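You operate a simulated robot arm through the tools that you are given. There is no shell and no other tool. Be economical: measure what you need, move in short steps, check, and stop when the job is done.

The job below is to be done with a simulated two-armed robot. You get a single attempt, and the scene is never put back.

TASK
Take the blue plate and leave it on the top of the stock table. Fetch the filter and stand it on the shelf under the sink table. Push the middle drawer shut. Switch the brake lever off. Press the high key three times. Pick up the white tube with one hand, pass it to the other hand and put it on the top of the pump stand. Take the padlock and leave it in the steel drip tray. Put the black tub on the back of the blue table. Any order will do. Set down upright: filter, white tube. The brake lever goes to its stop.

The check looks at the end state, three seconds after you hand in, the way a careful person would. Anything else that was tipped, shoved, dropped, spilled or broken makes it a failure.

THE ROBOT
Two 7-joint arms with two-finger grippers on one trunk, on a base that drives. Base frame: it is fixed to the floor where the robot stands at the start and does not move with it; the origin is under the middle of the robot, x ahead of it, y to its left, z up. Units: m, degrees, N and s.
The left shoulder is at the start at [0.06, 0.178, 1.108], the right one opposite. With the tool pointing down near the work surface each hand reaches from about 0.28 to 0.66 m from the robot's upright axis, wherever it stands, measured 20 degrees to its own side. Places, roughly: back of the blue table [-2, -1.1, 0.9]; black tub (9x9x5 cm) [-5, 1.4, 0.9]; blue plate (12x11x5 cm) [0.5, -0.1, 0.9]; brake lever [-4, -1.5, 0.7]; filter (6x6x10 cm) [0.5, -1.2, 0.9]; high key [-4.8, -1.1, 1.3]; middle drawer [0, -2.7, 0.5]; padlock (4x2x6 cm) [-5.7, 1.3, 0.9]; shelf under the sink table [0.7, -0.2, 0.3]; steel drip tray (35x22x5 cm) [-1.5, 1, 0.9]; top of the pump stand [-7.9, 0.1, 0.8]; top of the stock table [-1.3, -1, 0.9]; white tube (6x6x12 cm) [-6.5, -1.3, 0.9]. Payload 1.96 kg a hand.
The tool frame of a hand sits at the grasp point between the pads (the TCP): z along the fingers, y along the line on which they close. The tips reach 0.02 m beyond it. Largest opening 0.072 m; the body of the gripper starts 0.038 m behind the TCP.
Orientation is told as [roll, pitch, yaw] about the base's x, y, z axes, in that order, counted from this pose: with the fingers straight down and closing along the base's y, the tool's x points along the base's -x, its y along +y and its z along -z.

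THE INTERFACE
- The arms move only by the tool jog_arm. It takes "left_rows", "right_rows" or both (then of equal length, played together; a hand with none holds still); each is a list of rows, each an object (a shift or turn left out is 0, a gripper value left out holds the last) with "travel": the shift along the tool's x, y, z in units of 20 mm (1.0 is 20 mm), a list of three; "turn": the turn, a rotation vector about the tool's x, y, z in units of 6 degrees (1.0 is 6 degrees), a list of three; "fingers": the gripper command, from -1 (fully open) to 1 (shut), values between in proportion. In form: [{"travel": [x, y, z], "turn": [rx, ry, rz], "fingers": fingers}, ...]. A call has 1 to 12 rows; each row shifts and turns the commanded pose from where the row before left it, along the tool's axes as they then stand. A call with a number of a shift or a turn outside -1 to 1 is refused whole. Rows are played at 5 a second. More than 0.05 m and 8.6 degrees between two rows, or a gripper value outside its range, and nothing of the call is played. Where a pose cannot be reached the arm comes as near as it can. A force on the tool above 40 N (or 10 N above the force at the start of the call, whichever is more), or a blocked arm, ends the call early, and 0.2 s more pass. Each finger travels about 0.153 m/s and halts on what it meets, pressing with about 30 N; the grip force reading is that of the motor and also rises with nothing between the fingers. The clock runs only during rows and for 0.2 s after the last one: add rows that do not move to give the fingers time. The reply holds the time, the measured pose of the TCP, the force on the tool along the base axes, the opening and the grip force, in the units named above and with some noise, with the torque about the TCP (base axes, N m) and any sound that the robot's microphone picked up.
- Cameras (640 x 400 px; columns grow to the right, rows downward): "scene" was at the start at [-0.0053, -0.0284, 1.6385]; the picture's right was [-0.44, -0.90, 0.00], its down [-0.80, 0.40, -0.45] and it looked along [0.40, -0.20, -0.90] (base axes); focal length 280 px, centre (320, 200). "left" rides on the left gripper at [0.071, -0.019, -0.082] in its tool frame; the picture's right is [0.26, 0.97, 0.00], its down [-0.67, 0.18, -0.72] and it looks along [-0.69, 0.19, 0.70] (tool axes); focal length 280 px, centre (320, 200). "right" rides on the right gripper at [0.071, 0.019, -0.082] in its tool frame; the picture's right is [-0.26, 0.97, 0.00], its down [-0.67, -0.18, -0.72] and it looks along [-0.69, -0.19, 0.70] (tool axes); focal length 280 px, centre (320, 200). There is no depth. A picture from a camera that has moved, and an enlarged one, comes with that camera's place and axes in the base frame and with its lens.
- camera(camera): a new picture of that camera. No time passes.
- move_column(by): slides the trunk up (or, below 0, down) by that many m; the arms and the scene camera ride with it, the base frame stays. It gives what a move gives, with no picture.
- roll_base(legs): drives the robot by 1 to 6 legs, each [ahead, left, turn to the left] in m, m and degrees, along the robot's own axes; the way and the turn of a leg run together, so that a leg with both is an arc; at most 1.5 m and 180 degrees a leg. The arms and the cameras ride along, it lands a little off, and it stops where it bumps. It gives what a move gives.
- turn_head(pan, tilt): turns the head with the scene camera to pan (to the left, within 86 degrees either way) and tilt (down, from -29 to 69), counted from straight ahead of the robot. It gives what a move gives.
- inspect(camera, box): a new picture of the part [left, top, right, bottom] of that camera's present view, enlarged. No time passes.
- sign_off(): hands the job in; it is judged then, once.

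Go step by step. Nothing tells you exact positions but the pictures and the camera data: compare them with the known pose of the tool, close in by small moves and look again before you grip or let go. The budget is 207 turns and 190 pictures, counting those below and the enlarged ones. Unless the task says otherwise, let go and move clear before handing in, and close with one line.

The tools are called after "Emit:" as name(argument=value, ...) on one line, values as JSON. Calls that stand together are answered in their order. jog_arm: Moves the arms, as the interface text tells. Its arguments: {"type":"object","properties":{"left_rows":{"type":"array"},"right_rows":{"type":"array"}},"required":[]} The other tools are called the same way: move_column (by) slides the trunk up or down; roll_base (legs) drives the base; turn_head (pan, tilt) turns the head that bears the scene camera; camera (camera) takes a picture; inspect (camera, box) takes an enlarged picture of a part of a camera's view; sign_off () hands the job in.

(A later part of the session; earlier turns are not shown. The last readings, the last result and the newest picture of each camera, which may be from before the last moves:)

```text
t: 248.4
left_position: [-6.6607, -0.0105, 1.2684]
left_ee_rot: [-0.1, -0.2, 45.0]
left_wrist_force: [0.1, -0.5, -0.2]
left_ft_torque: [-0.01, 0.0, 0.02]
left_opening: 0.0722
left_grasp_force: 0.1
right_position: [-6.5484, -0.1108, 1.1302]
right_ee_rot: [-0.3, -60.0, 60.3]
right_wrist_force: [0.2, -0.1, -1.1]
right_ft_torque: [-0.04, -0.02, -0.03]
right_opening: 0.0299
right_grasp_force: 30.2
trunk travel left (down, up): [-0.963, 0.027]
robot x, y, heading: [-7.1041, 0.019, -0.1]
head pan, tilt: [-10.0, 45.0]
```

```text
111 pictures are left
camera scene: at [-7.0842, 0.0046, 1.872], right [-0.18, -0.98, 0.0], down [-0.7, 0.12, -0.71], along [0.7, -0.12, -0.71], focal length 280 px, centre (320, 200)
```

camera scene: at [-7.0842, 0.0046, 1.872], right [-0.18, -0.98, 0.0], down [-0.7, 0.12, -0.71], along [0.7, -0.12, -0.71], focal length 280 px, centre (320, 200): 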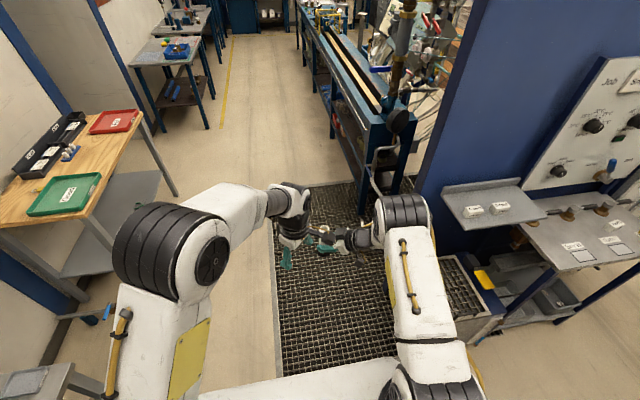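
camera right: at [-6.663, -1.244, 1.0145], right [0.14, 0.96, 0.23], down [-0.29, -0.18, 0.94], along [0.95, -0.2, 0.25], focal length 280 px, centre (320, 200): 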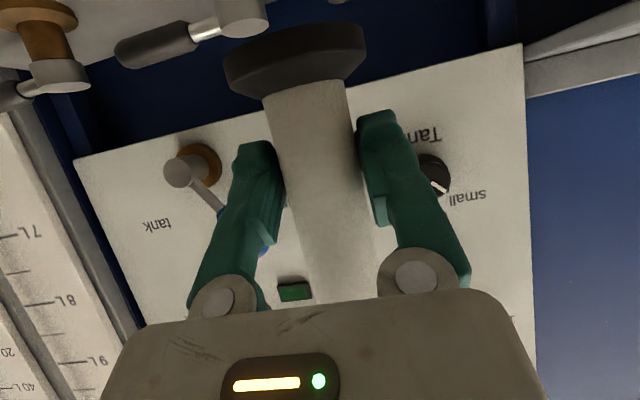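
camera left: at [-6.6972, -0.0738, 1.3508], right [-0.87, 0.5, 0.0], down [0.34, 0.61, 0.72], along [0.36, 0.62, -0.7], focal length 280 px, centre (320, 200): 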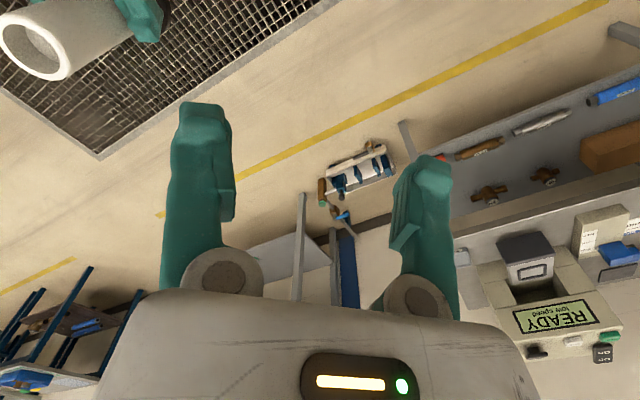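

The tube top shows at [-6.552, -0.105, 1.20]. I'll slide the left hand directly above it.

Emit:
jog_arm(left_rows=[{"travel": [-0.06, -0.92, 0]}, {"travel": [-0.06, -0.92, 0]}, {"travel": [-0.06, -0.92, 0]}, {"travel": [-0.06, -0.92, 0]}, {"travel": [-0.06, -0.92, 0]}, {"travel": [-0.06, -0.92, 0]}, {"travel": [-0.06, -0.92, 0]}, {"travel": [-0.06, -0.92, 0]}, {"travel": [0, 0, 0.5]}, {"travel": [0, 0, 0]}])

Emit:
camera(camera="left")

Emit:
camera(camera="right")

Emit:
inspect(camera="scene", box=[240, 150, 460, 300])

```text
t: 250.6
left_position: [-6.635, -0.0348, 1.2605]
left_ee_rot: [-0.1, -0.2, 45.0]
left_wrist_force: [0.1, 0.5, 0.1]
left_ft_torque: [-0.01, 0.0, 0.01]
left_opening: 0.072
left_grasp_force: 0.0
left hand out of reach, approached as far as the arm can: row 3, 4, 5, 6, 7, 8
right_position: [-6.5481, -0.1095, 1.1314]
right_ee_rot: [-0.2, -60.0, 60.4]
right_wrist_force: [-0.4, 0.6, -0.5]
right_ft_torque: [0.02, 0.03, -0.03]
right_opening: 0.0301
right_grasp_force: 30.5
trunk travel left (down, up): [-0.963, 0.027]
robot x, y, heading: [-7.1027, 0.0215, -0.2]
head pan, tilt: [-10.0, 45.0]
```

```text
110 pictures are left
camera left: at [-6.6701, -0.0984, 1.3411], right [-0.87, 0.5, 0.0], down [0.34, 0.61, 0.72], along [0.36, 0.62, -0.7], focal length 280 px, centre (320, 200)
```

left: 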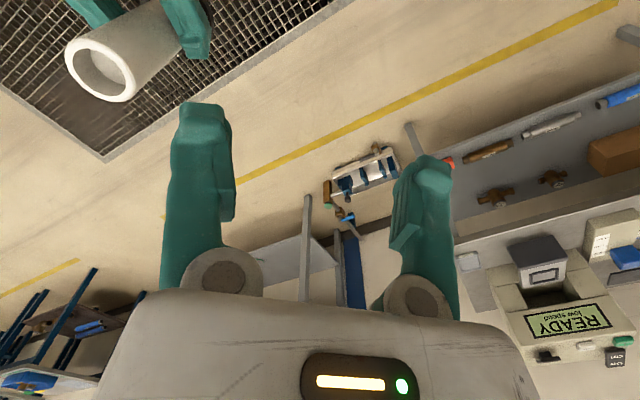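

```text
109 pictures are left
camera right: at [-6.6175, -0.1929, 1.1099], right [-0.77, 0.59, 0.22], down [0.02, -0.34, 0.94], along [0.64, 0.73, 0.25], focal length 280 px, centre (320, 200)
```

right: 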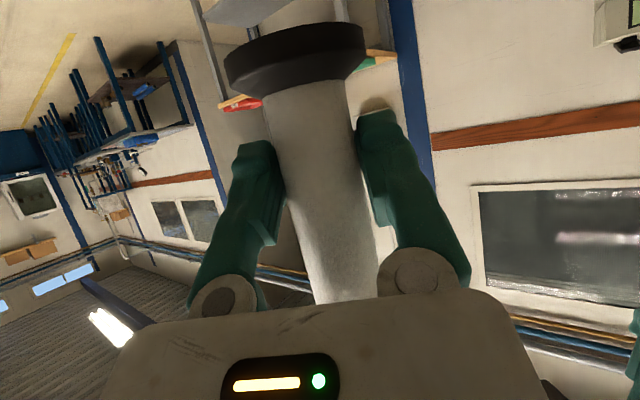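

```text
2.67 times, centred on (350, 225) of scene
camera zoom: at [-7.0837, 0.0042, 1.872], right [-0.18, -0.98, 0.0], down [-0.7, 0.12, -0.71], along [0.7, -0.12, -0.71], focal length 746 px, centre (240, 133)
```

zoom: 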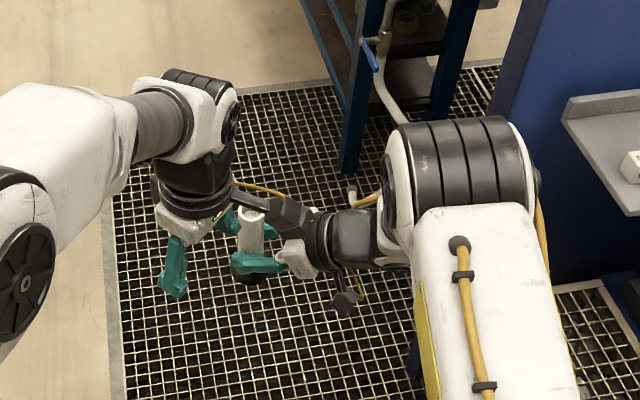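

The left hand is at its reach there, so I'll bring the tube under it with the right hand instead.

Emit:
jog_arm(right_rows=[{"travel": [-0.094, 0.925, 0.162]}, {"travel": [-0.094, 0.925, 0.162]}, {"travel": [-0.094, 0.925, 0.162]}, {"travel": [-0.094, 0.925, 0.162]}, {"travel": [-0.094, 0.925, 0.162]}, {"travel": [-0.094, 0.925, 0.162]}, {"travel": [0, 0, 0]}])

Emit:
camera(camera="left")

Emit:
inspect(camera="scene", box=[240, 150, 460, 300])

```text
t: 252.2
left_position: [-6.6322, -0.0347, 1.2597]
left_ee_rot: [-0.1, -0.1, 45.0]
left_wrist_force: [0.3, 0.0, 0.7]
left_ft_torque: [0.01, 0.01, -0.01]
left_opening: 0.072
left_grasp_force: 0.0
right_position: [-6.6336, -0.035, 1.1298]
right_ee_rot: [-0.2, -60.0, 60.3]
right_wrist_force: [1.1, -0.1, -1.1]
right_ft_torque: [-0.07, 0.01, 0.02]
right_opening: 0.03
right_grasp_force: 30.0
trunk travel left (down, up): [-0.963, 0.027]
robot x, y, heading: [-7.107, 0.0194, -0.2]
head pan, tilt: [-10.0, 45.0]
```

```text
107 pictures are left
camera left: at [-6.6699, -0.0985, 1.3411], right [-0.87, 0.5, 0.0], down [0.34, 0.61, 0.72], along [0.36, 0.62, -0.7], focal length 280 px, centre (320, 200)
```

left: 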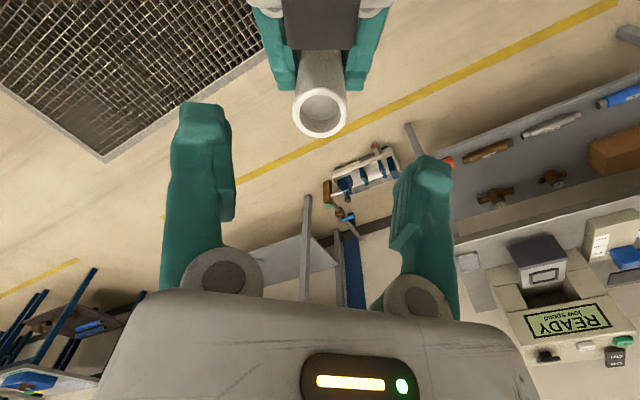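

```text
2.67 times, centred on (350, 225) of scene
camera zoom: at [-7.0835, 0.0041, 1.8719], right [-0.18, -0.98, 0.0], down [-0.7, 0.12, -0.71], along [0.7, -0.12, -0.71], focal length 746 px, centre (240, 133)
```

zoom: 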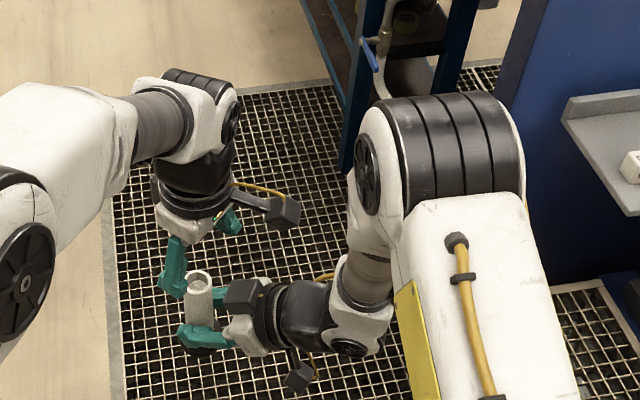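

The tube is exactly beneath the left hand. I'll descend 7.5 cm around its top and look.

Emit:
jog_arm(left_rows=[{"travel": [0, 0, 0.9]}, {"travel": [0, 0, 0.9]}, {"travel": [0, 0, 0.9]}, {"travel": [0, 0, 0.9]}, {"travel": [0, 0, 0.2]}, {"travel": [0, 0, 0]}])

Emit:
camera(camera="left")

Emit:
camera(camera="right")

```text
t: 253.6
left_position: [-6.632, -0.0352, 1.1837]
left_ee_rot: [-0.1, -0.2, 45.0]
left_wrist_force: [0.2, 0.1, -1.8]
left_ft_torque: [0.03, -0.01, -0.02]
left_opening: 0.0717
left_grasp_force: 0.1
right_position: [-6.6324, -0.0354, 1.1294]
right_ee_rot: [-0.3, -60.0, 60.2]
right_wrist_force: [0.7, 0.3, -0.9]
right_ft_torque: [0.03, -0.03, -0.01]
right_opening: 0.0299
right_grasp_force: 30.2
trunk travel left (down, up): [-0.963, 0.027]
robot x, y, heading: [-7.1049, 0.0205, -0.2]
head pan, tilt: [-10.0, 45.0]
```

```text
105 pictures are left
camera left: at [-6.67, -0.0989, 1.2651], right [-0.87, 0.5, 0.0], down [0.34, 0.61, 0.72], along [0.36, 0.62, -0.7], focal length 280 px, centre (320, 200)
```

left: 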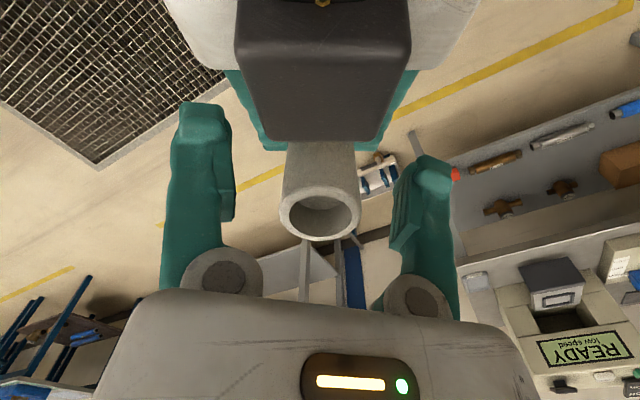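

```text
104 pictures are left
camera right: at [-6.7027, -0.1178, 1.1093], right [-0.77, 0.59, 0.22], down [0.02, -0.34, 0.94], along [0.64, 0.73, 0.25], focal length 280 px, centre (320, 200)
```

right: 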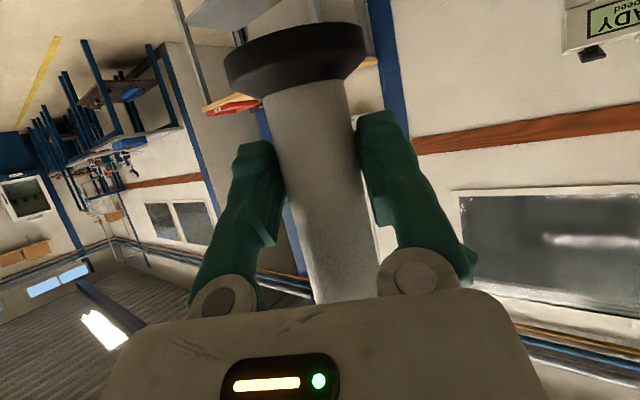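

Tube is centred in the left fingers. Close the left hand, then release the right and back it off along its own axis.

Emit:
jog_arm(left_rows=[{"fingers": 1}, {"travel": [0, 0, 0]}, {"travel": [0, 0, 0]}, {"travel": [0, 0, 0]}])

Emit:
jog_arm(right_rows=[{"fingers": -1}, {"travel": [0, 0, 0]}, {"travel": [0, 0, 0]}, {"travel": [0, 0, 0]}])

Emit:
camera(camera="left")

Emit:
camera(camera="right")

```text
t: 254.6
left_position: [-6.6337, -0.0336, 1.1845]
left_ee_rot: [0.0, -0.2, 45.0]
left_wrist_force: [-10.5, 7.7, 1.9]
left_ft_torque: [0.26, 0.38, 0.16]
left_opening: 0.0302
left_grasp_force: 29.9
right_position: [-6.6335, -0.0346, 1.1305]
right_ee_rot: [-0.3, -60.0, 60.3]
right_wrist_force: [9.9, -8.1, -3.8]
right_ft_torque: [0.15, 0.17, -0.18]
right_opening: 0.0297
right_grasp_force: 29.8
trunk travel left (down, up): [-0.963, 0.027]
robot x, y, heading: [-7.1011, 0.016, -0.2]
head pan, tilt: [-10.0, 45.0]
```

```text
t: 255.6
left_position: [-6.6334, -0.0347, 1.1838]
left_ee_rot: [-0.1, -0.1, 45.1]
left_wrist_force: [-0.2, -0.3, 1.0]
left_ft_torque: [-0.02, 0.01, 0.03]
left_opening: 0.0302
left_grasp_force: 30.6
right_position: [-6.6328, -0.0356, 1.1313]
right_ee_rot: [-0.3, -60.0, 60.4]
right_wrist_force: [-0.1, 0.9, 0.0]
right_ft_torque: [-0.01, 0.01, 0.01]
right_opening: 0.0719
right_grasp_force: 0.0
trunk travel left (down, up): [-0.963, 0.027]
robot x, y, heading: [-7.1056, 0.0184, 0.1]
head pan, tilt: [-10.0, 45.0]
```

```text
103 pictures are left
camera left: at [-6.6699, -0.099, 1.2653], right [-0.87, 0.5, 0.0], down [0.34, 0.61, 0.72], along [0.36, 0.62, -0.7], focal length 280 px, centre (320, 200)
```

left: 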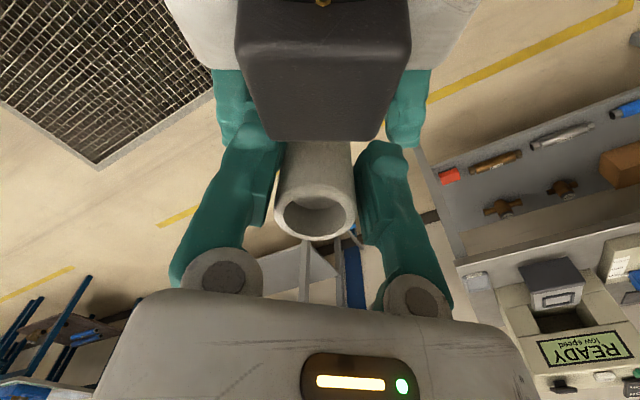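

```text
102 pictures are left
camera right: at [-6.7026, -0.1178, 1.1093], right [-0.77, 0.59, 0.22], down [0.02, -0.34, 0.94], along [0.64, 0.73, 0.25], focal length 280 px, centre (320, 200)
```

right: 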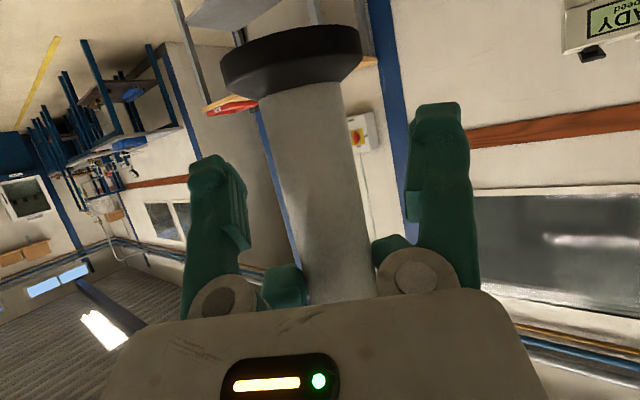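

The left hand holds the tube alone. Retract the right hand horizontally backwards.

Emit:
jog_arm(right_rows=[{"travel": [0.5, 0, -0.866]}, {"travel": [0.5, 0, -0.866]}, {"travel": [0.5, 0, -0.866]}, {"travel": [0.5, 0, -0.866]}, {"travel": [0.6, -0.6, -0.7]}, {"travel": [0.6, -0.6, -0.7]}, {"travel": [0.6, -0.6, -0.7]}, {"travel": [0, 0, 0]}])

Emit:
camera(camera="scene")

```text
t: 257.4
left_position: [-6.6332, -0.0362, 1.1828]
left_ee_rot: [0.0, -0.2, 45.0]
left_wrist_force: [0.3, 0.5, 0.6]
left_ft_torque: [-0.03, 0.0, 0.0]
left_opening: 0.0301
left_grasp_force: 29.6
right_position: [-6.6694, -0.1701, 1.121]
right_ee_rot: [-0.3, -60.0, 60.3]
right_wrist_force: [0.4, -0.5, 0.0]
right_ft_torque: [-0.04, 0.0, 0.01]
right_opening: 0.0721
right_grasp_force: 0.1
trunk travel left (down, up): [-0.963, 0.027]
robot x, y, heading: [-7.1058, 0.0207, -0.2]
head pan, tilt: [-10.0, 45.0]
```

```text
101 pictures are left
camera scene: at [-7.0838, 0.0046, 1.872], right [-0.18, -0.98, 0.0], down [-0.7, 0.12, -0.71], along [0.7, -0.12, -0.71], focal length 280 px, centre (320, 200)
```

scene: 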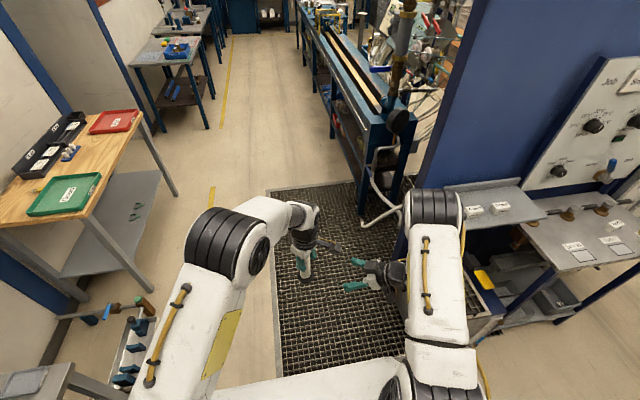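

Right hand is clear. I'll return both wrists to straight yaw, then turn around towards the pump stand.

Emit:
jog_arm(left_rows=[{"turn": [0, 0, 0.75]}, {"turn": [0, 0, 0.75]}, {"turn": [0, 0, 0.75]}, {"turn": [0, 0, 0.75]}, {"turn": [0, 0, 0.75]}, {"turn": [0, 0, 0.75]}, {"turn": [0, 0, 0.75]}, {"turn": [0, 0, 0.75]}, {"turn": [0, 0, 0.75]}, {"turn": [0, 0, 0.75]}, {"travel": [0, 1, 0]}, {"travel": [0, 1, 0]}], right_rows=[{"turn": [0.866, 0, 0.5], "travel": [0.3, -0.3, 0]}, {"turn": [0.866, 0, 0.5], "travel": [0.3, -0.3, 0]}, {"turn": [0.866, 0, 0.5], "travel": [0, -0.3, 0]}, {"turn": [0.866, 0, 0.5], "travel": [0, -0.3, 0]}, {"turn": [0.866, 0, 0.5]}, {"turn": [0.866, 0, 0.5]}, {"turn": [0.866, 0, 0.5]}, {"turn": [0.866, 0, 0.5]}, {"turn": [0.866, 0, 0.5]}, {"turn": [0.866, 0, 0.5]}, {"travel": [0, -1, 0]}, {"travel": [0, -1, 0]}])

Emit:
roll_base(legs=[[0.2, 0, 0], [0, 0, 180]])

Emit:
turn_head(pan=0, tilt=35)

Emit:
camera(camera="scene")

```text
t: 260.0
left_position: [-6.6308, 0.0049, 1.1835]
left_ee_rot: [0.0, -0.2, 0.1]
left_wrist_force: [-0.3, -0.5, -0.3]
left_ft_torque: [0.01, -0.01, 0.02]
left_opening: 0.03
left_grasp_force: 29.8
right_position: [-6.6553, -0.2287, 1.1101]
right_ee_rot: [-0.1, -60.2, 0.1]
right_wrist_force: [0.6, -1.4, -0.3]
right_ft_torque: [-0.03, -0.02, -0.01]
right_opening: 0.0719
right_grasp_force: 0.0
trunk travel left (down, up): [-0.963, 0.027]
robot x, y, heading: [-7.1019, 0.0194, -0.1]
head pan, tilt: [-10.0, 45.0]
```

```text
t: 268.9
left_position: [-7.3709, 0.0433, 1.183]
left_ee_rot: [0.0, -0.2, 178.7]
left_wrist_force: [-0.3, -0.2, -1.5]
left_ft_torque: [-0.08, -0.01, 0.01]
left_opening: 0.0291
left_grasp_force: 30.4
right_position: [-7.3443, 0.2781, 1.1101]
right_ee_rot: [-0.1, -60.1, 178.9]
right_wrist_force: [0.2, -0.3, 0.4]
right_ft_torque: [0.01, -0.01, 0.0]
right_opening: 0.072
right_grasp_force: 0.0
trunk travel left (down, up): [-0.963, 0.027]
robot x, y, heading: [-6.9046, 0.0211, 178.8]
head pan, tilt: [-10.0, 45.0]
```

```text
t: 269.6
left_position: [-7.3724, 0.0429, 1.1845]
left_ee_rot: [0.0, -0.2, 178.7]
left_wrist_force: [-0.3, -0.1, -1.6]
left_ft_torque: [0.0, -0.01, -0.02]
left_opening: 0.0285
left_grasp_force: 29.9
right_position: [-7.3439, 0.2766, 1.1086]
right_ee_rot: [0.0, -60.1, 178.9]
right_wrist_force: [0.6, -0.1, 0.2]
right_ft_torque: [0.01, -0.04, 0.0]
right_opening: 0.0719
right_grasp_force: 0.0
trunk travel left (down, up): [-0.963, 0.027]
robot x, y, heading: [-6.9072, 0.0172, 178.9]
head pan, tilt: [0.0, 35.0]
```

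```text
100 pictures are left
camera scene: at [-6.9312, 0.0193, 1.8867], right [0.02, 1.0, 0.0], down [0.57, -0.01, -0.82], along [-0.82, 0.02, -0.57], focal length 280 px, centre (320, 200)
```

scene: 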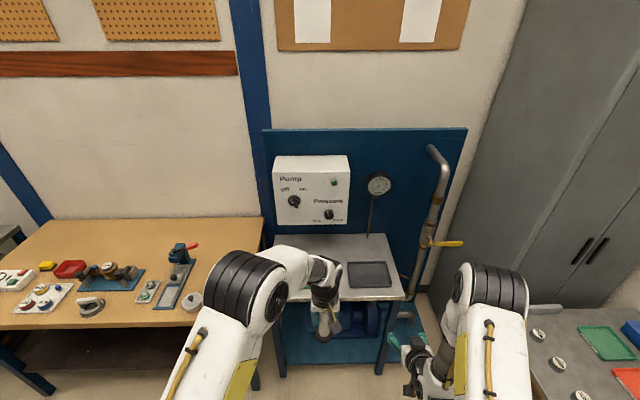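

Emit:
inspect(camera="scene", box=[250, 210, 430, 330])

Emit:
camera(camera="left")

```text
3.33 times, centred on (340, 270) of scene
camera zoom: at [-6.9312, 0.0193, 1.8867], right [0.02, 1.0, 0.0], down [0.57, -0.01, -0.82], along [-0.82, 0.02, -0.57], focal length 932 px, centre (253, -33)
```

zoom: 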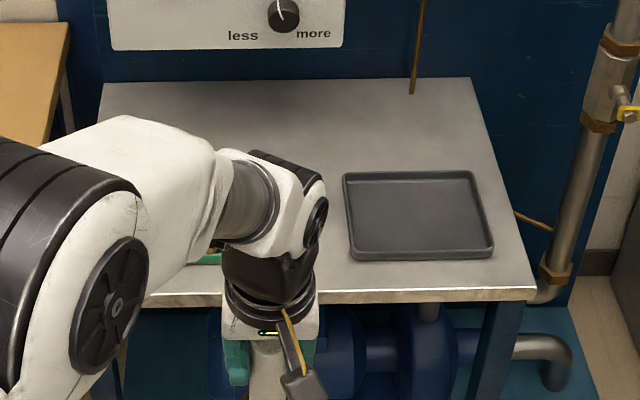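

```text
98 pictures are left
camera left: at [-7.3006, 0.061, 1.2651], right [0.24, -0.97, 0.0], down [-0.68, -0.17, 0.72], along [-0.7, -0.17, -0.7], focal length 280 px, centre (320, 200)
```

left: 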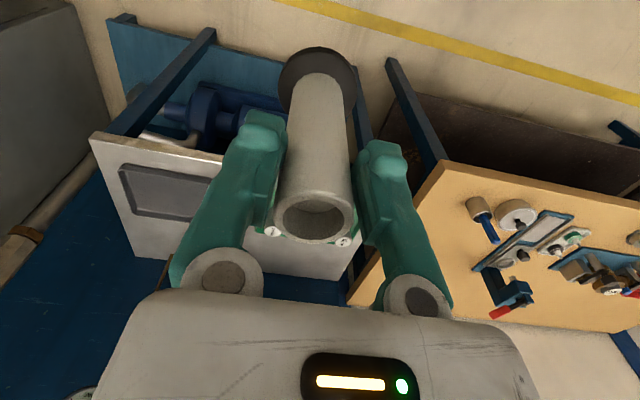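

The pump stand top has a dark tray (y≥0.18) and a green tray (y≤~0.09), with a gap near y≈0.137. I'll approach and lower part way, then measure again.

Emit:
roll_base(legs=[[0.33, -0.1, 1.1]])

Emit:
camera(camera="left")

Emit:
camera(camera="scene")

```text
t: 271.8
left_position: [-7.7035, 0.1425, 1.1846]
left_ee_rot: [0.0, -0.2, 179.6]
left_wrist_force: [-0.2, 1.0, -1.4]
left_ft_torque: [0.01, -0.02, -0.01]
left_opening: 0.0287
left_grasp_force: 29.9
right_position: [-7.6791, 0.3758, 1.1115]
right_ee_rot: [-0.1, -60.3, 179.8]
right_wrist_force: [0.9, -0.3, -0.7]
right_ft_torque: [-0.04, 0.03, -0.03]
right_opening: 0.0719
right_grasp_force: 0.1
trunk travel left (down, up): [-0.963, 0.027]
robot x, y, heading: [-7.2308, 0.1221, 179.5]
head pan, tilt: [0.0, 35.0]
```

```text
97 pictures are left
camera left: at [-7.6317, 0.1602, 1.2657], right [0.26, -0.97, 0.0], down [-0.67, -0.18, 0.72], along [-0.69, -0.18, -0.7], focal length 280 px, centre (320, 200)
```

left: 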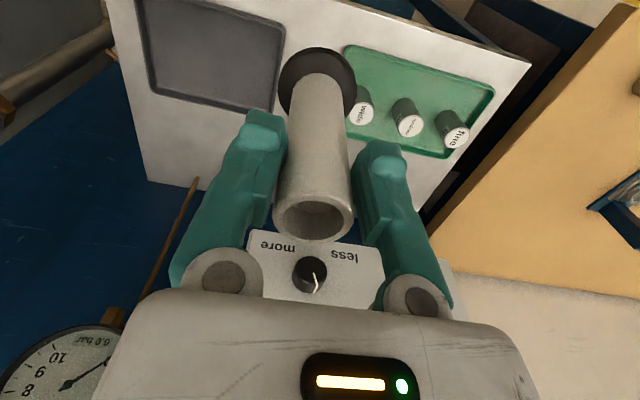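

```text
96 pictures are left
camera scene: at [-7.2608, 0.1238, 1.8868], right [0.01, 1.0, 0.0], down [0.57, 0.0, -0.82], along [-0.82, 0.01, -0.57], focal length 280 px, centre (320, 200)
```

scene: 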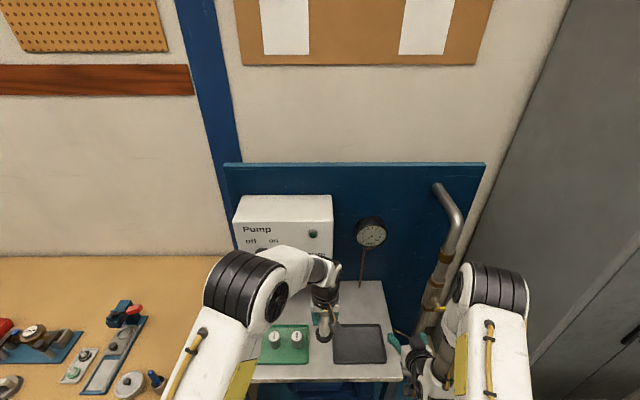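

The gap centre is y≈0.135; the foot is about 5 cm wide, so 2 cm margin each side. I'll move over it at x≈-7.83 and lower.

Emit:
roll_base(legs=[[0.05, 0, 0.4]])

Emit:
jog_arm(left_rows=[{"travel": [-0.96, 0.05, 0]}, {"travel": [-0.96, 0.05, 0]}, {"travel": [-0.96, 0.05, 0]}, {"travel": [-0.96, 0.05, 0]}, {"travel": [0, 0, 0]}])

Emit:
move_column(by=-0.22)

Emit:
camera(camera="left")

Emit:
inspect(camera="scene", box=[220, 230, 460, 400])

```text
t: 272.8
left_position: [-7.7463, 0.1392, 1.1878]
left_ee_rot: [0.0, -0.7, 180.0]
left_wrist_force: [1.0, 0.1, -1.1]
left_ft_torque: [0.0, 0.05, -0.02]
left_opening: 0.0288
left_grasp_force: 30.2
right_position: [-7.7235, 0.3738, 1.1134]
right_ee_rot: [0.0, -60.4, -179.8]
right_wrist_force: [0.9, 0.2, -0.3]
right_ft_torque: [0.03, 0.02, -0.02]
right_opening: 0.0718
right_grasp_force: 0.0
trunk travel left (down, up): [-0.963, 0.027]
robot x, y, heading: [-7.2835, 0.127, 179.6]
head pan, tilt: [0.0, 35.0]
```

```text
t: 273.9
left_position: [-7.8295, 0.1348, 1.1852]
left_ee_rot: [-0.1, -0.1, -180.0]
left_wrist_force: [0.2, 0.0, -1.3]
left_ft_torque: [0.03, 0.0, 0.04]
left_opening: 0.0285
left_grasp_force: 30.0
right_position: [-7.7293, 0.3737, 1.1098]
right_ee_rot: [-0.1, -60.3, -179.8]
right_wrist_force: [-0.6, -0.8, -0.3]
right_ft_torque: [-0.02, 0.0, -0.01]
right_opening: 0.072
right_grasp_force: 0.1
trunk travel left (down, up): [-0.963, 0.027]
robot x, y, heading: [-7.284, 0.1227, 180.0]
head pan, tilt: [0.0, 35.0]
```

```text
t: 276.3
left_position: [-7.8311, 0.1348, 0.9629]
left_ee_rot: [0.0, -0.1, -180.0]
left_wrist_force: [-0.3, 0.1, -1.0]
left_ft_torque: [0.03, -0.01, -0.03]
left_opening: 0.0282
left_grasp_force: 29.7
right_position: [-7.7305, 0.3741, 0.8907]
right_ee_rot: [-0.1, -60.1, -179.8]
right_wrist_force: [-0.5, -0.9, 0.1]
right_ft_torque: [-0.01, 0.02, 0.01]
right_opening: 0.072
right_grasp_force: 0.1
trunk travel left (down, up): [-0.743, 0.247]
robot x, y, heading: [-7.2819, 0.1249, 180.1]
head pan, tilt: [0.0, 35.0]
```

```text
95 pictures are left
camera left: at [-7.7595, 0.1534, 1.0456], right [0.26, -0.97, 0.0], down [-0.67, -0.18, 0.72], along [-0.69, -0.19, -0.7], focal length 280 px, centre (320, 200)
```

left: 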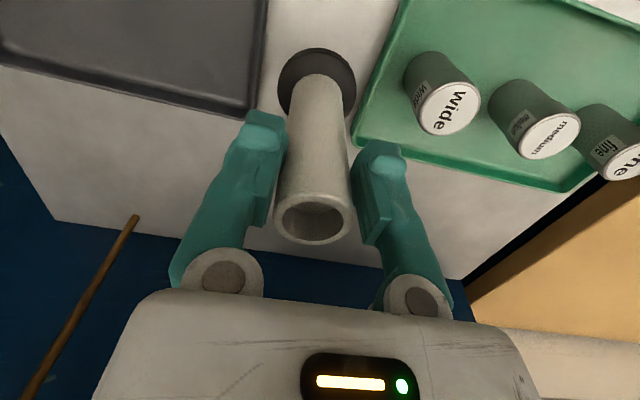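

```text
2.35 times, centred on (340, 315) of scene
camera zoom: at [-7.3126, 0.1245, 1.6668], right [0.0, 1.0, 0.0], down [0.57, 0.0, -0.82], along [-0.82, 0.0, -0.57], focal length 658 px, centre (273, -71)
```

zoom: 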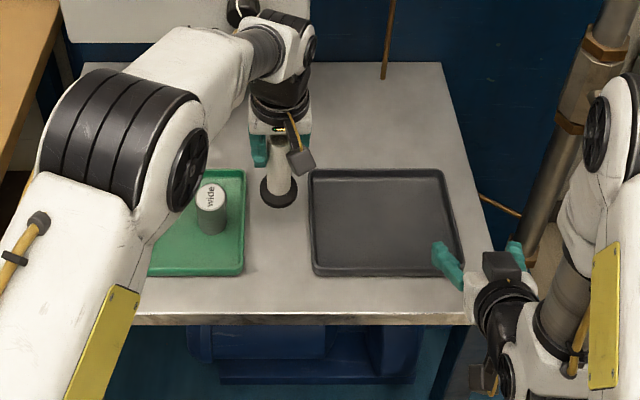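

Centred in the gap. Lower the tube gently to contact.

Emit:
jog_arm(left_rows=[{"travel": [0, 0, 0.9]}, {"travel": [0, 0, 0.9]}, {"travel": [0, 0, 0.15]}, {"travel": [0, 0, 0.15]}, {"travel": [0, 0, 0.15]}, {"travel": [0, 0, 0.15]}, {"travel": [0, 0, 0.15]}, {"travel": [0, 0, 0.15]}, {"travel": [0, 0, 0.15]}, {"travel": [0, 0, 0.15]}, {"travel": [0, 0, 0.15]}, {"travel": [0, 0, 0.15]}])

Emit:
inspect(camera="scene", box=[220, 230, 460, 400])

```text
t: 278.9
left_position: [-7.8301, 0.1338, 0.9021]
left_ee_rot: [-0.1, -0.6, -180.1]
left_wrist_force: [0.9, -1.2, 22.8]
left_ft_torque: [0.03, 0.13, -0.05]
left_opening: 0.0282
left_grasp_force: 29.8
right_position: [-7.7306, 0.3727, 0.8922]
right_ee_rot: [-0.1, -60.2, -179.9]
right_wrist_force: [-0.2, 0.5, -0.6]
right_ft_torque: [-0.01, 0.02, -0.01]
right_opening: 0.0721
right_grasp_force: 0.0
trunk travel left (down, up): [-0.743, 0.247]
robot x, y, heading: [-7.2839, 0.1247, 179.9]
head pan, tilt: [0.0, 35.0]
```

```text
2.35 times, centred on (340, 315) of scene
camera zoom: at [-7.3093, 0.1242, 1.6673], right [0.0, 1.0, 0.0], down [0.57, 0.0, -0.82], along [-0.82, 0.0, -0.57], focal length 658 px, centre (273, -71)
```

zoom: 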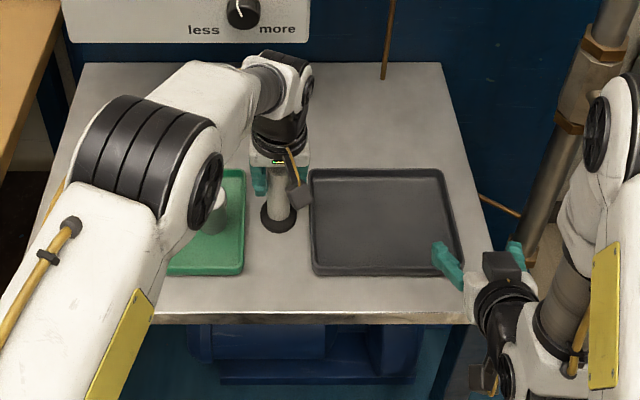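

Contact at 23 N. Open, then rise straight up 10 cm.

Emit:
jog_arm(left_rows=[{"travel": [0, 0, -0.08]}, {"fingers": 0.5}, {"fingers": 0}, {"fingers": -1}, {"travel": [0, 0, 0]}, {"travel": [0, 0, 0]}, {"travel": [0, 0, -0.5]}, {"travel": [0, 0, -1]}, {"travel": [0, 0, -1]}, {"travel": [0, 0, -1]}, {"travel": [0, 0, -1]}])

Emit:
camera(camera="left")

Emit:
inspect(camera="scene", box=[220, 230, 460, 400])

```text
t: 281.3
left_position: [-7.8302, 0.1343, 0.979]
left_ee_rot: [0.0, -0.2, 179.9]
left_wrist_force: [0.8, -0.4, 0.1]
left_ft_torque: [-0.02, 0.04, 0.01]
left_opening: 0.072
left_grasp_force: 0.0
left hand out of reach, approached as far as the arm can: row 11
right_position: [-7.7305, 0.3733, 0.8902]
right_ee_rot: [-0.2, -60.1, -179.7]
right_wrist_force: [0.0, 0.8, -0.2]
right_ft_torque: [0.0, 0.01, 0.01]
right_opening: 0.0719
right_grasp_force: 0.0
trunk travel left (down, up): [-0.743, 0.247]
robot x, y, heading: [-7.2826, 0.1219, 179.9]
head pan, tilt: [0.0, 35.0]
```

```text
92 pictures are left
camera left: at [-7.7593, 0.153, 1.0601], right [0.26, -0.97, 0.0], down [-0.67, -0.18, 0.72], along [-0.69, -0.19, -0.7], focal length 280 px, centre (320, 200)
```

left: 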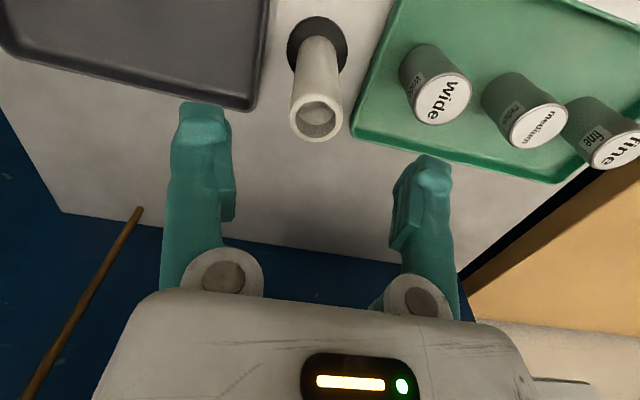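

```text
2.35 times, centred on (340, 315) of scene
camera zoom: at [-7.3124, 0.1246, 1.6668], right [0.0, 1.0, 0.0], down [0.57, 0.0, -0.82], along [-0.82, 0.0, -0.57], focal length 658 px, centre (273, -71)
```

zoom: 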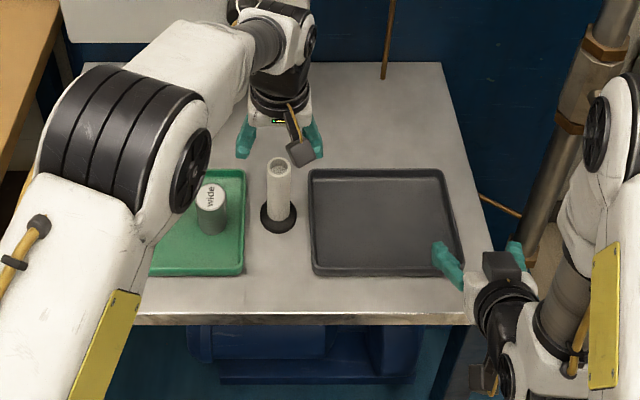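

The tube stands upright and free. I'll raise, back out along the aisle, and turn to the wooden bench for the padlock and tub.

Emit:
move_column(by=0.2)

Emit:
roll_base(legs=[[-1.45, 0, 0], [0.15, 0, 0], [0, 0, -90]])

Emit:
turn_head(pan=-10, tilt=40)

Emit:
camera(camera="scene")

```text
t: 283.4
left_position: [-7.8314, 0.1328, 1.179]
left_ee_rot: [0.0, -0.2, 179.9]
left_wrist_force: [-0.3, -0.5, -0.7]
left_ft_torque: [-0.01, -0.01, 0.02]
left_opening: 0.0719
left_grasp_force: 0.1
right_position: [-7.7298, 0.3739, 1.0906]
right_ee_rot: [-0.1, -60.1, -179.7]
right_wrist_force: [-0.9, -0.2, 0.4]
right_ft_torque: [0.0, 0.0, -0.04]
right_opening: 0.072
right_grasp_force: 0.1
trunk travel left (down, up): [-0.943, 0.047]
robot x, y, heading: [-7.2826, 0.126, 179.9]
head pan, tilt: [0.0, 35.0]
```

```text
t: 295.6
left_position: [-5.9438, 0.6584, 1.1785]
left_ee_rot: [-0.1, -0.2, 88.7]
left_wrist_force: [0.3, 0.1, -0.6]
left_ft_torque: [0.03, -0.02, 0.0]
left_opening: 0.0719
left_grasp_force: 0.0
right_position: [-5.7063, 0.5541, 1.089]
right_ee_rot: [0.0, -60.1, 88.8]
right_wrist_force: [0.3, 0.1, -1.1]
right_ft_torque: [-0.04, -0.01, 0.0]
right_opening: 0.072
right_grasp_force: 0.1
trunk travel left (down, up): [-0.943, 0.047]
robot x, y, heading: [-5.9616, 0.1095, 88.7]
head pan, tilt: [0.0, 35.0]
```

```text
t: 296.3
left_position: [-5.9438, 0.6589, 1.1783]
left_ee_rot: [0.0, -0.1, 88.8]
left_wrist_force: [-0.3, 0.5, 0.7]
left_ft_torque: [0.02, 0.01, 0.05]
left_opening: 0.0719
left_grasp_force: 0.1
right_position: [-5.7062, 0.5536, 1.0907]
right_ee_rot: [-0.1, -60.1, 88.9]
right_wrist_force: [-0.2, -0.4, 0.0]
right_ft_torque: [0.0, -0.02, 0.0]
right_opening: 0.0719
right_grasp_force: 0.1
trunk travel left (down, up): [-0.943, 0.047]
robot x, y, heading: [-5.9612, 0.1132, 88.5]
head pan, tilt: [-10.0, 40.0]
```

```text
90 pictures are left
camera scene: at [-5.9505, 0.1343, 1.8592], right [0.98, -0.2, 0.0], down [-0.13, -0.63, -0.77], along [0.15, 0.75, -0.64], focal length 280 px, centre (320, 200)
```

scene: 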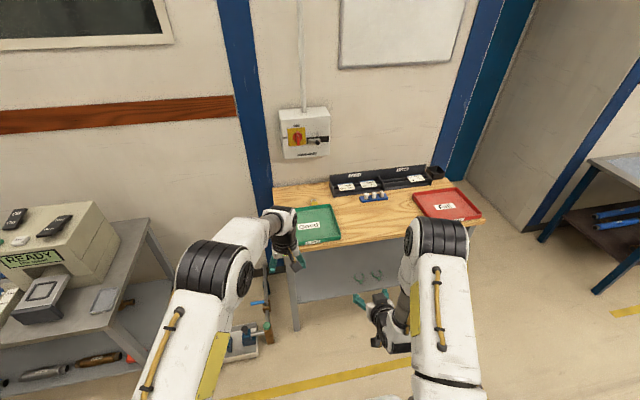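

Emit:
inspect(camera="scene", box=[260, 100, 490, 260])

```text
2.50 times, centred on (375, 180) of scene
camera zoom: at [-5.9505, 0.1343, 1.8592], right [0.98, -0.2, 0.0], down [-0.13, -0.63, -0.77], along [0.15, 0.75, -0.64], focal length 699 px, centre (182, 250)
```

zoom: 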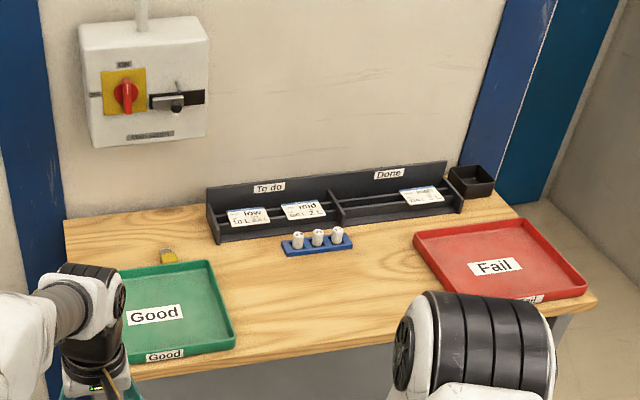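

The padlock (yellow) lies behind the green tray at about [-5.76, 1.24]; the black tub stands at about [-5.01, 1.35] beside the organizer. I'll bring the left hand towards the padlock.

Emit:
roll_base(legs=[[0.4, -0.18, 1.3]])

Emit:
camera(camera="left")

Emit:
camera(camera="scene")

```text
t: 298.9
left_position: [-5.7676, 1.0457, 1.1801]
left_ee_rot: [0.1, -0.3, 89.8]
left_wrist_force: [-0.4, 0.4, -0.4]
left_ft_torque: [-0.01, -0.01, 0.0]
left_opening: 0.0719
left_grasp_force: 0.0
right_position: [-5.528, 0.9459, 1.0907]
right_ee_rot: [-0.1, -60.2, 90.0]
right_wrist_force: [-0.1, -0.7, 0.4]
right_ft_torque: [-0.02, 0.01, 0.0]
right_opening: 0.0721
right_grasp_force: 0.0
trunk travel left (down, up): [-0.943, 0.047]
robot x, y, heading: [-5.7789, 0.4976, 89.4]
head pan, tilt: [-10.0, 40.0]
```

```text
88 pictures are left
camera left: at [-5.7491, 0.9743, 1.2603], right [-0.97, -0.26, 0.0], down [-0.18, 0.67, 0.72], along [-0.19, 0.69, -0.7], focal length 280 px, centre (320, 200)
```

left: 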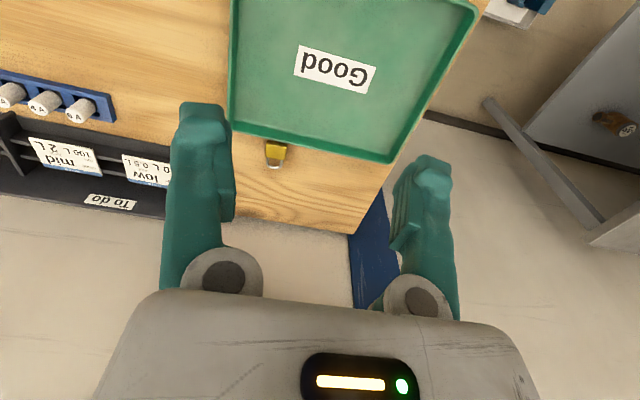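

```text
87 pictures are left
camera scene: at [-5.7649, 0.5206, 1.8593], right [0.98, -0.18, 0.0], down [-0.11, -0.63, -0.77], along [0.14, 0.75, -0.64], focal length 280 px, centre (320, 200)
```

scene: 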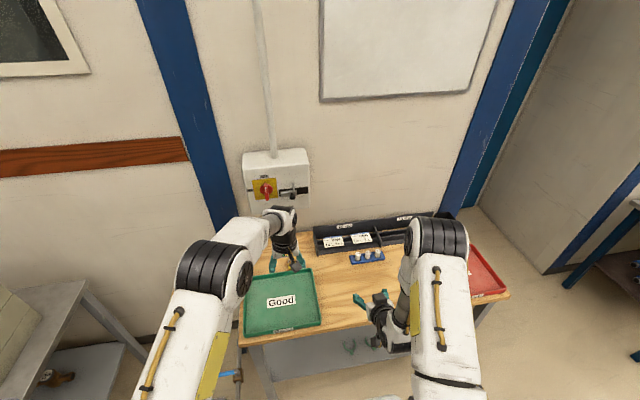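

Emit:
inspect(camera="left", box=[230, 120, 320, 190])

```text
5.71 times, centred on (275, 155) of left
camera zoom: at [-5.7491, 0.9743, 1.2603], right [-0.97, -0.26, 0.0], down [-0.18, 0.67, 0.72], along [-0.19, 0.69, -0.7], focal length 1602 px, centre (577, 457)
```

zoom: 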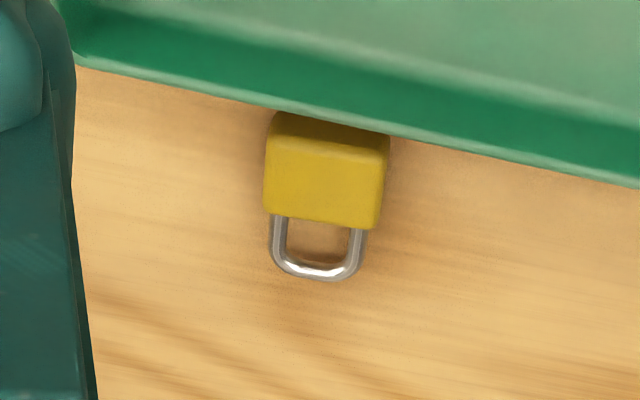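

The padlock lies flat with its 4 cm body at [-5.751, 1.233] against the tray. I'll drive in 12 cm, lower the trunk 10 cm, and look from above.

Emit:
roll_base(legs=[[0.12, -0.017, 0.3]])

Emit:
move_column(by=-0.1)

Emit:
jog_arm(left_rows=[{"travel": [-0.7, 0, 0.3]}, {"travel": [-0.7, 0, 0.3]}, {"travel": [-0.7, 0, 0.5]}, {"travel": [-0.7, 0, 0.5]}, {"travel": [0, 0, 0]}])

Emit:
camera(camera="left")

```text
t: 300.1
left_position: [-5.7529, 1.1614, 1.1796]
left_ee_rot: [0.0, -0.3, 90.1]
left_wrist_force: [0.5, 0.4, 0.0]
left_ft_torque: [0.01, 0.03, 0.0]
left_opening: 0.072
left_grasp_force: 0.1
right_position: [-5.513, 1.063, 1.0898]
right_ee_rot: [0.0, -60.2, 90.3]
right_wrist_force: [0.4, -0.1, 0.0]
right_ft_torque: [0.01, 0.0, 0.03]
right_opening: 0.0721
right_grasp_force: 0.1
trunk travel left (down, up): [-0.943, 0.047]
robot x, y, heading: [-5.7653, 0.6154, 89.9]
head pan, tilt: [-10.0, 40.0]
```

```text
t: 301.5
left_position: [-5.7533, 1.1652, 1.0784]
left_ee_rot: [0.0, -0.1, 90.2]
left_wrist_force: [0.3, 0.2, -0.4]
left_ft_torque: [0.02, 0.01, 0.0]
left_opening: 0.0719
left_grasp_force: 0.1
right_position: [-5.5129, 1.0644, 0.9893]
right_ee_rot: [-0.2, -60.1, 90.3]
right_wrist_force: [0.0, 0.3, 0.2]
right_ft_torque: [0.01, 0.03, -0.03]
right_opening: 0.072
right_grasp_force: 0.1
trunk travel left (down, up): [-0.843, 0.147]
robot x, y, heading: [-5.759, 0.6137, 90.1]
head pan, tilt: [-10.0, 40.0]
```

```text
t: 302.7
left_position: [-5.7532, 1.1647, 1.0784]
left_ee_rot: [0.0, -0.2, 90.1]
left_wrist_force: [0.9, 0.0, -0.3]
left_ft_torque: [0.03, -0.02, -0.01]
left_opening: 0.0721
left_grasp_force: 0.0
left hand out of reach, approached as far as the arm can: row 1, 2, 3, 4
right_position: [-5.5134, 1.0635, 0.9894]
right_ee_rot: [-0.1, -60.1, 90.2]
right_wrist_force: [0.1, 0.0, 0.5]
right_ft_torque: [-0.01, 0.0, 0.0]
right_opening: 0.072
right_grasp_force: 0.1
trunk travel left (down, up): [-0.843, 0.147]
robot x, y, heading: [-5.7566, 0.6149, 90.1]
head pan, tilt: [-10.0, 40.0]
```

```text
85 pictures are left
camera left: at [-5.7332, 1.0923, 1.1599], right [-0.96, -0.26, 0.0], down [-0.18, 0.67, 0.72], along [-0.19, 0.69, -0.7], focal length 280 px, centre (320, 200)
```

left: 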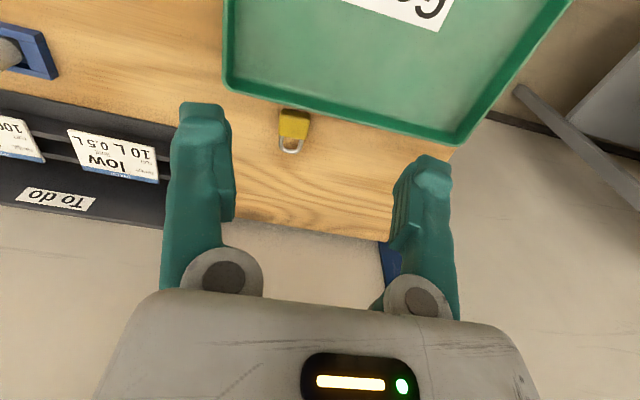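

Straight-down reach ends here, so I'll tilt the left hand 30° forward to gain reach and go above the padlock.

Emit:
jog_arm(left_rows=[{"turn": [0, -1, 0]}, {"turn": [0, -1, 0]}, {"turn": [0, -1, 0]}, {"turn": [0, -1, 0]}, {"turn": [0, -1, 0]}, {"travel": [0.5, -0.07, 0.866]}, {"travel": [0.5, -0.07, 0.866]}, {"travel": [-0.76, -0.07, 0.44]}, {"travel": [-0.76, -0.07, 0.44]}, {"travel": [-0.76, 0, 0.44]}, {"travel": [-0.76, 0, 0.44]}, {"travel": [0, 0, 0]}])

Emit:
camera(camera="left")

```text
t: 305.3
left_position: [-5.7475, 1.2342, 1.037]
left_ee_rot: [0.0, -30.2, 90.0]
left_wrist_force: [-0.4, 1.1, -0.4]
left_ft_torque: [0.01, 0.02, -0.01]
left_opening: 0.0723
left_grasp_force: 0.0
right_position: [-5.5125, 1.0627, 0.9906]
right_ee_rot: [-0.1, -60.1, 90.1]
right_wrist_force: [-0.5, -0.5, 0.6]
right_ft_torque: [0.01, -0.01, 0.02]
right_opening: 0.0719
right_grasp_force: 0.0
trunk travel left (down, up): [-0.843, 0.147]
robot x, y, heading: [-5.7597, 0.6132, 90.2]
head pan, tilt: [-10.0, 40.0]
```

```text
84 pictures are left
camera left: at [-5.7277, 1.1328, 1.071], right [-0.96, -0.23, -0.13], down [-0.18, 0.22, 0.96], along [-0.19, 0.95, -0.26], focal length 280 px, centre (320, 200)
```

left: 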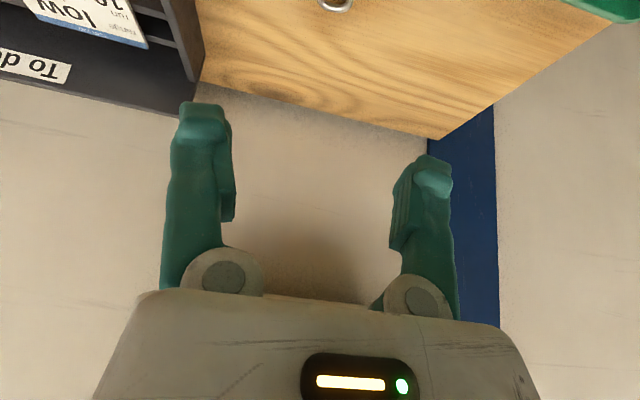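

I'll descend vertically 8 cm and check alignment.

Emit:
jog_arm(left_rows=[{"travel": [0.5, 0, 0.866]}, {"travel": [0.5, 0, 0.866]}, {"travel": [0.5, 0, 0.866]}, {"travel": [0.5, 0, 0.866]}, {"travel": [0, 0, 0]}])

Emit:
camera(camera="left")

```text
t: 306.5
left_position: [-5.7473, 1.2358, 0.9579]
left_ee_rot: [0.0, -30.3, 90.1]
left_wrist_force: [-0.6, 0.0, -0.8]
left_ft_torque: [0.0, 0.0, -0.02]
left_opening: 0.0716
left_grasp_force: 0.1
right_position: [-5.5136, 1.0641, 0.9902]
right_ee_rot: [-0.1, -60.1, 90.3]
right_wrist_force: [-0.1, -0.3, -1.0]
right_ft_torque: [-0.01, 0.0, 0.0]
right_opening: 0.0719
right_grasp_force: 0.0
trunk travel left (down, up): [-0.843, 0.147]
robot x, y, heading: [-5.7602, 0.6162, 90.1]
head pan, tilt: [-10.0, 40.0]
```

```text
83 pictures are left
camera left: at [-5.7278, 1.1329, 0.9926], right [-0.96, -0.23, -0.13], down [-0.18, 0.22, 0.96], along [-0.19, 0.95, -0.26], focal length 280 px, centre (320, 200)
```

left: 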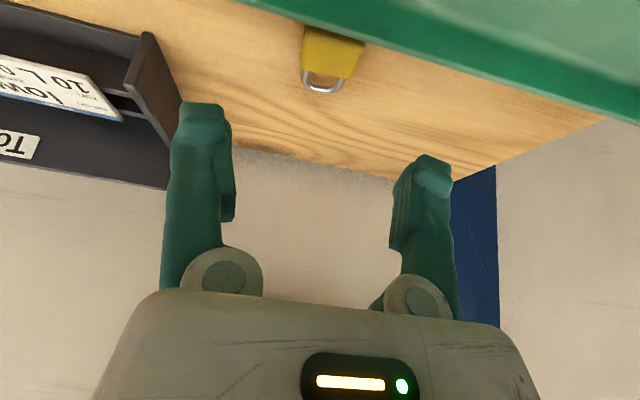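

Three views together put the bench top near 0.867 and the padlock body at [-5.748, 1.252]. I'll shift 1.6 cm forward and lower to TCP ≈0.90.

Emit:
jog_arm(left_rows=[{"travel": [-0.69, 0, 0.4]}, {"travel": [0.5, 0, 0.866]}, {"travel": [0.5, 0, 0.866]}, {"travel": [0.4, 0, 0.7]}, {"travel": [0, 0, 0]}])

Emit:
camera(camera="left")

```text
t: 307.7
left_position: [-5.7464, 1.2508, 0.9031]
left_ee_rot: [0.1, -30.1, 90.2]
left_wrist_force: [-0.6, -0.5, 0.3]
left_ft_torque: [0.0, 0.03, 0.01]
left_opening: 0.072
left_grasp_force: 0.0
right_position: [-5.5123, 1.0639, 0.9902]
right_ee_rot: [-0.1, -60.0, 90.2]
right_wrist_force: [0.5, -0.6, -0.9]
right_ft_torque: [0.02, 0.02, -0.02]
right_opening: 0.072
right_grasp_force: 0.1
trunk travel left (down, up): [-0.843, 0.147]
robot x, y, heading: [-5.7606, 0.6169, 89.9]
head pan, tilt: [-10.0, 40.0]
```

```text
82 pictures are left
camera left: at [-5.7269, 1.1488, 0.9378], right [-0.96, -0.23, -0.13], down [-0.18, 0.22, 0.96], along [-0.19, 0.95, -0.26], focal length 280 px, centre (320, 200)
```

left: 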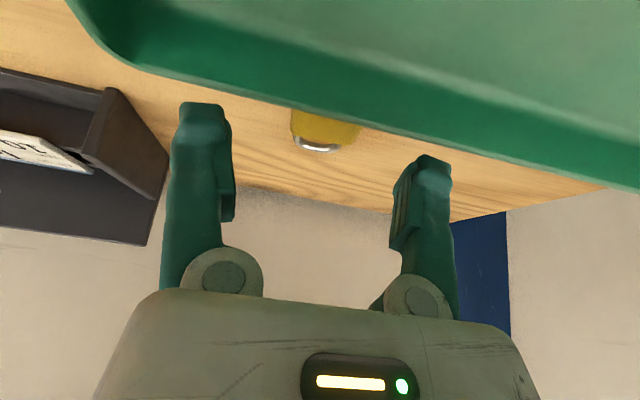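

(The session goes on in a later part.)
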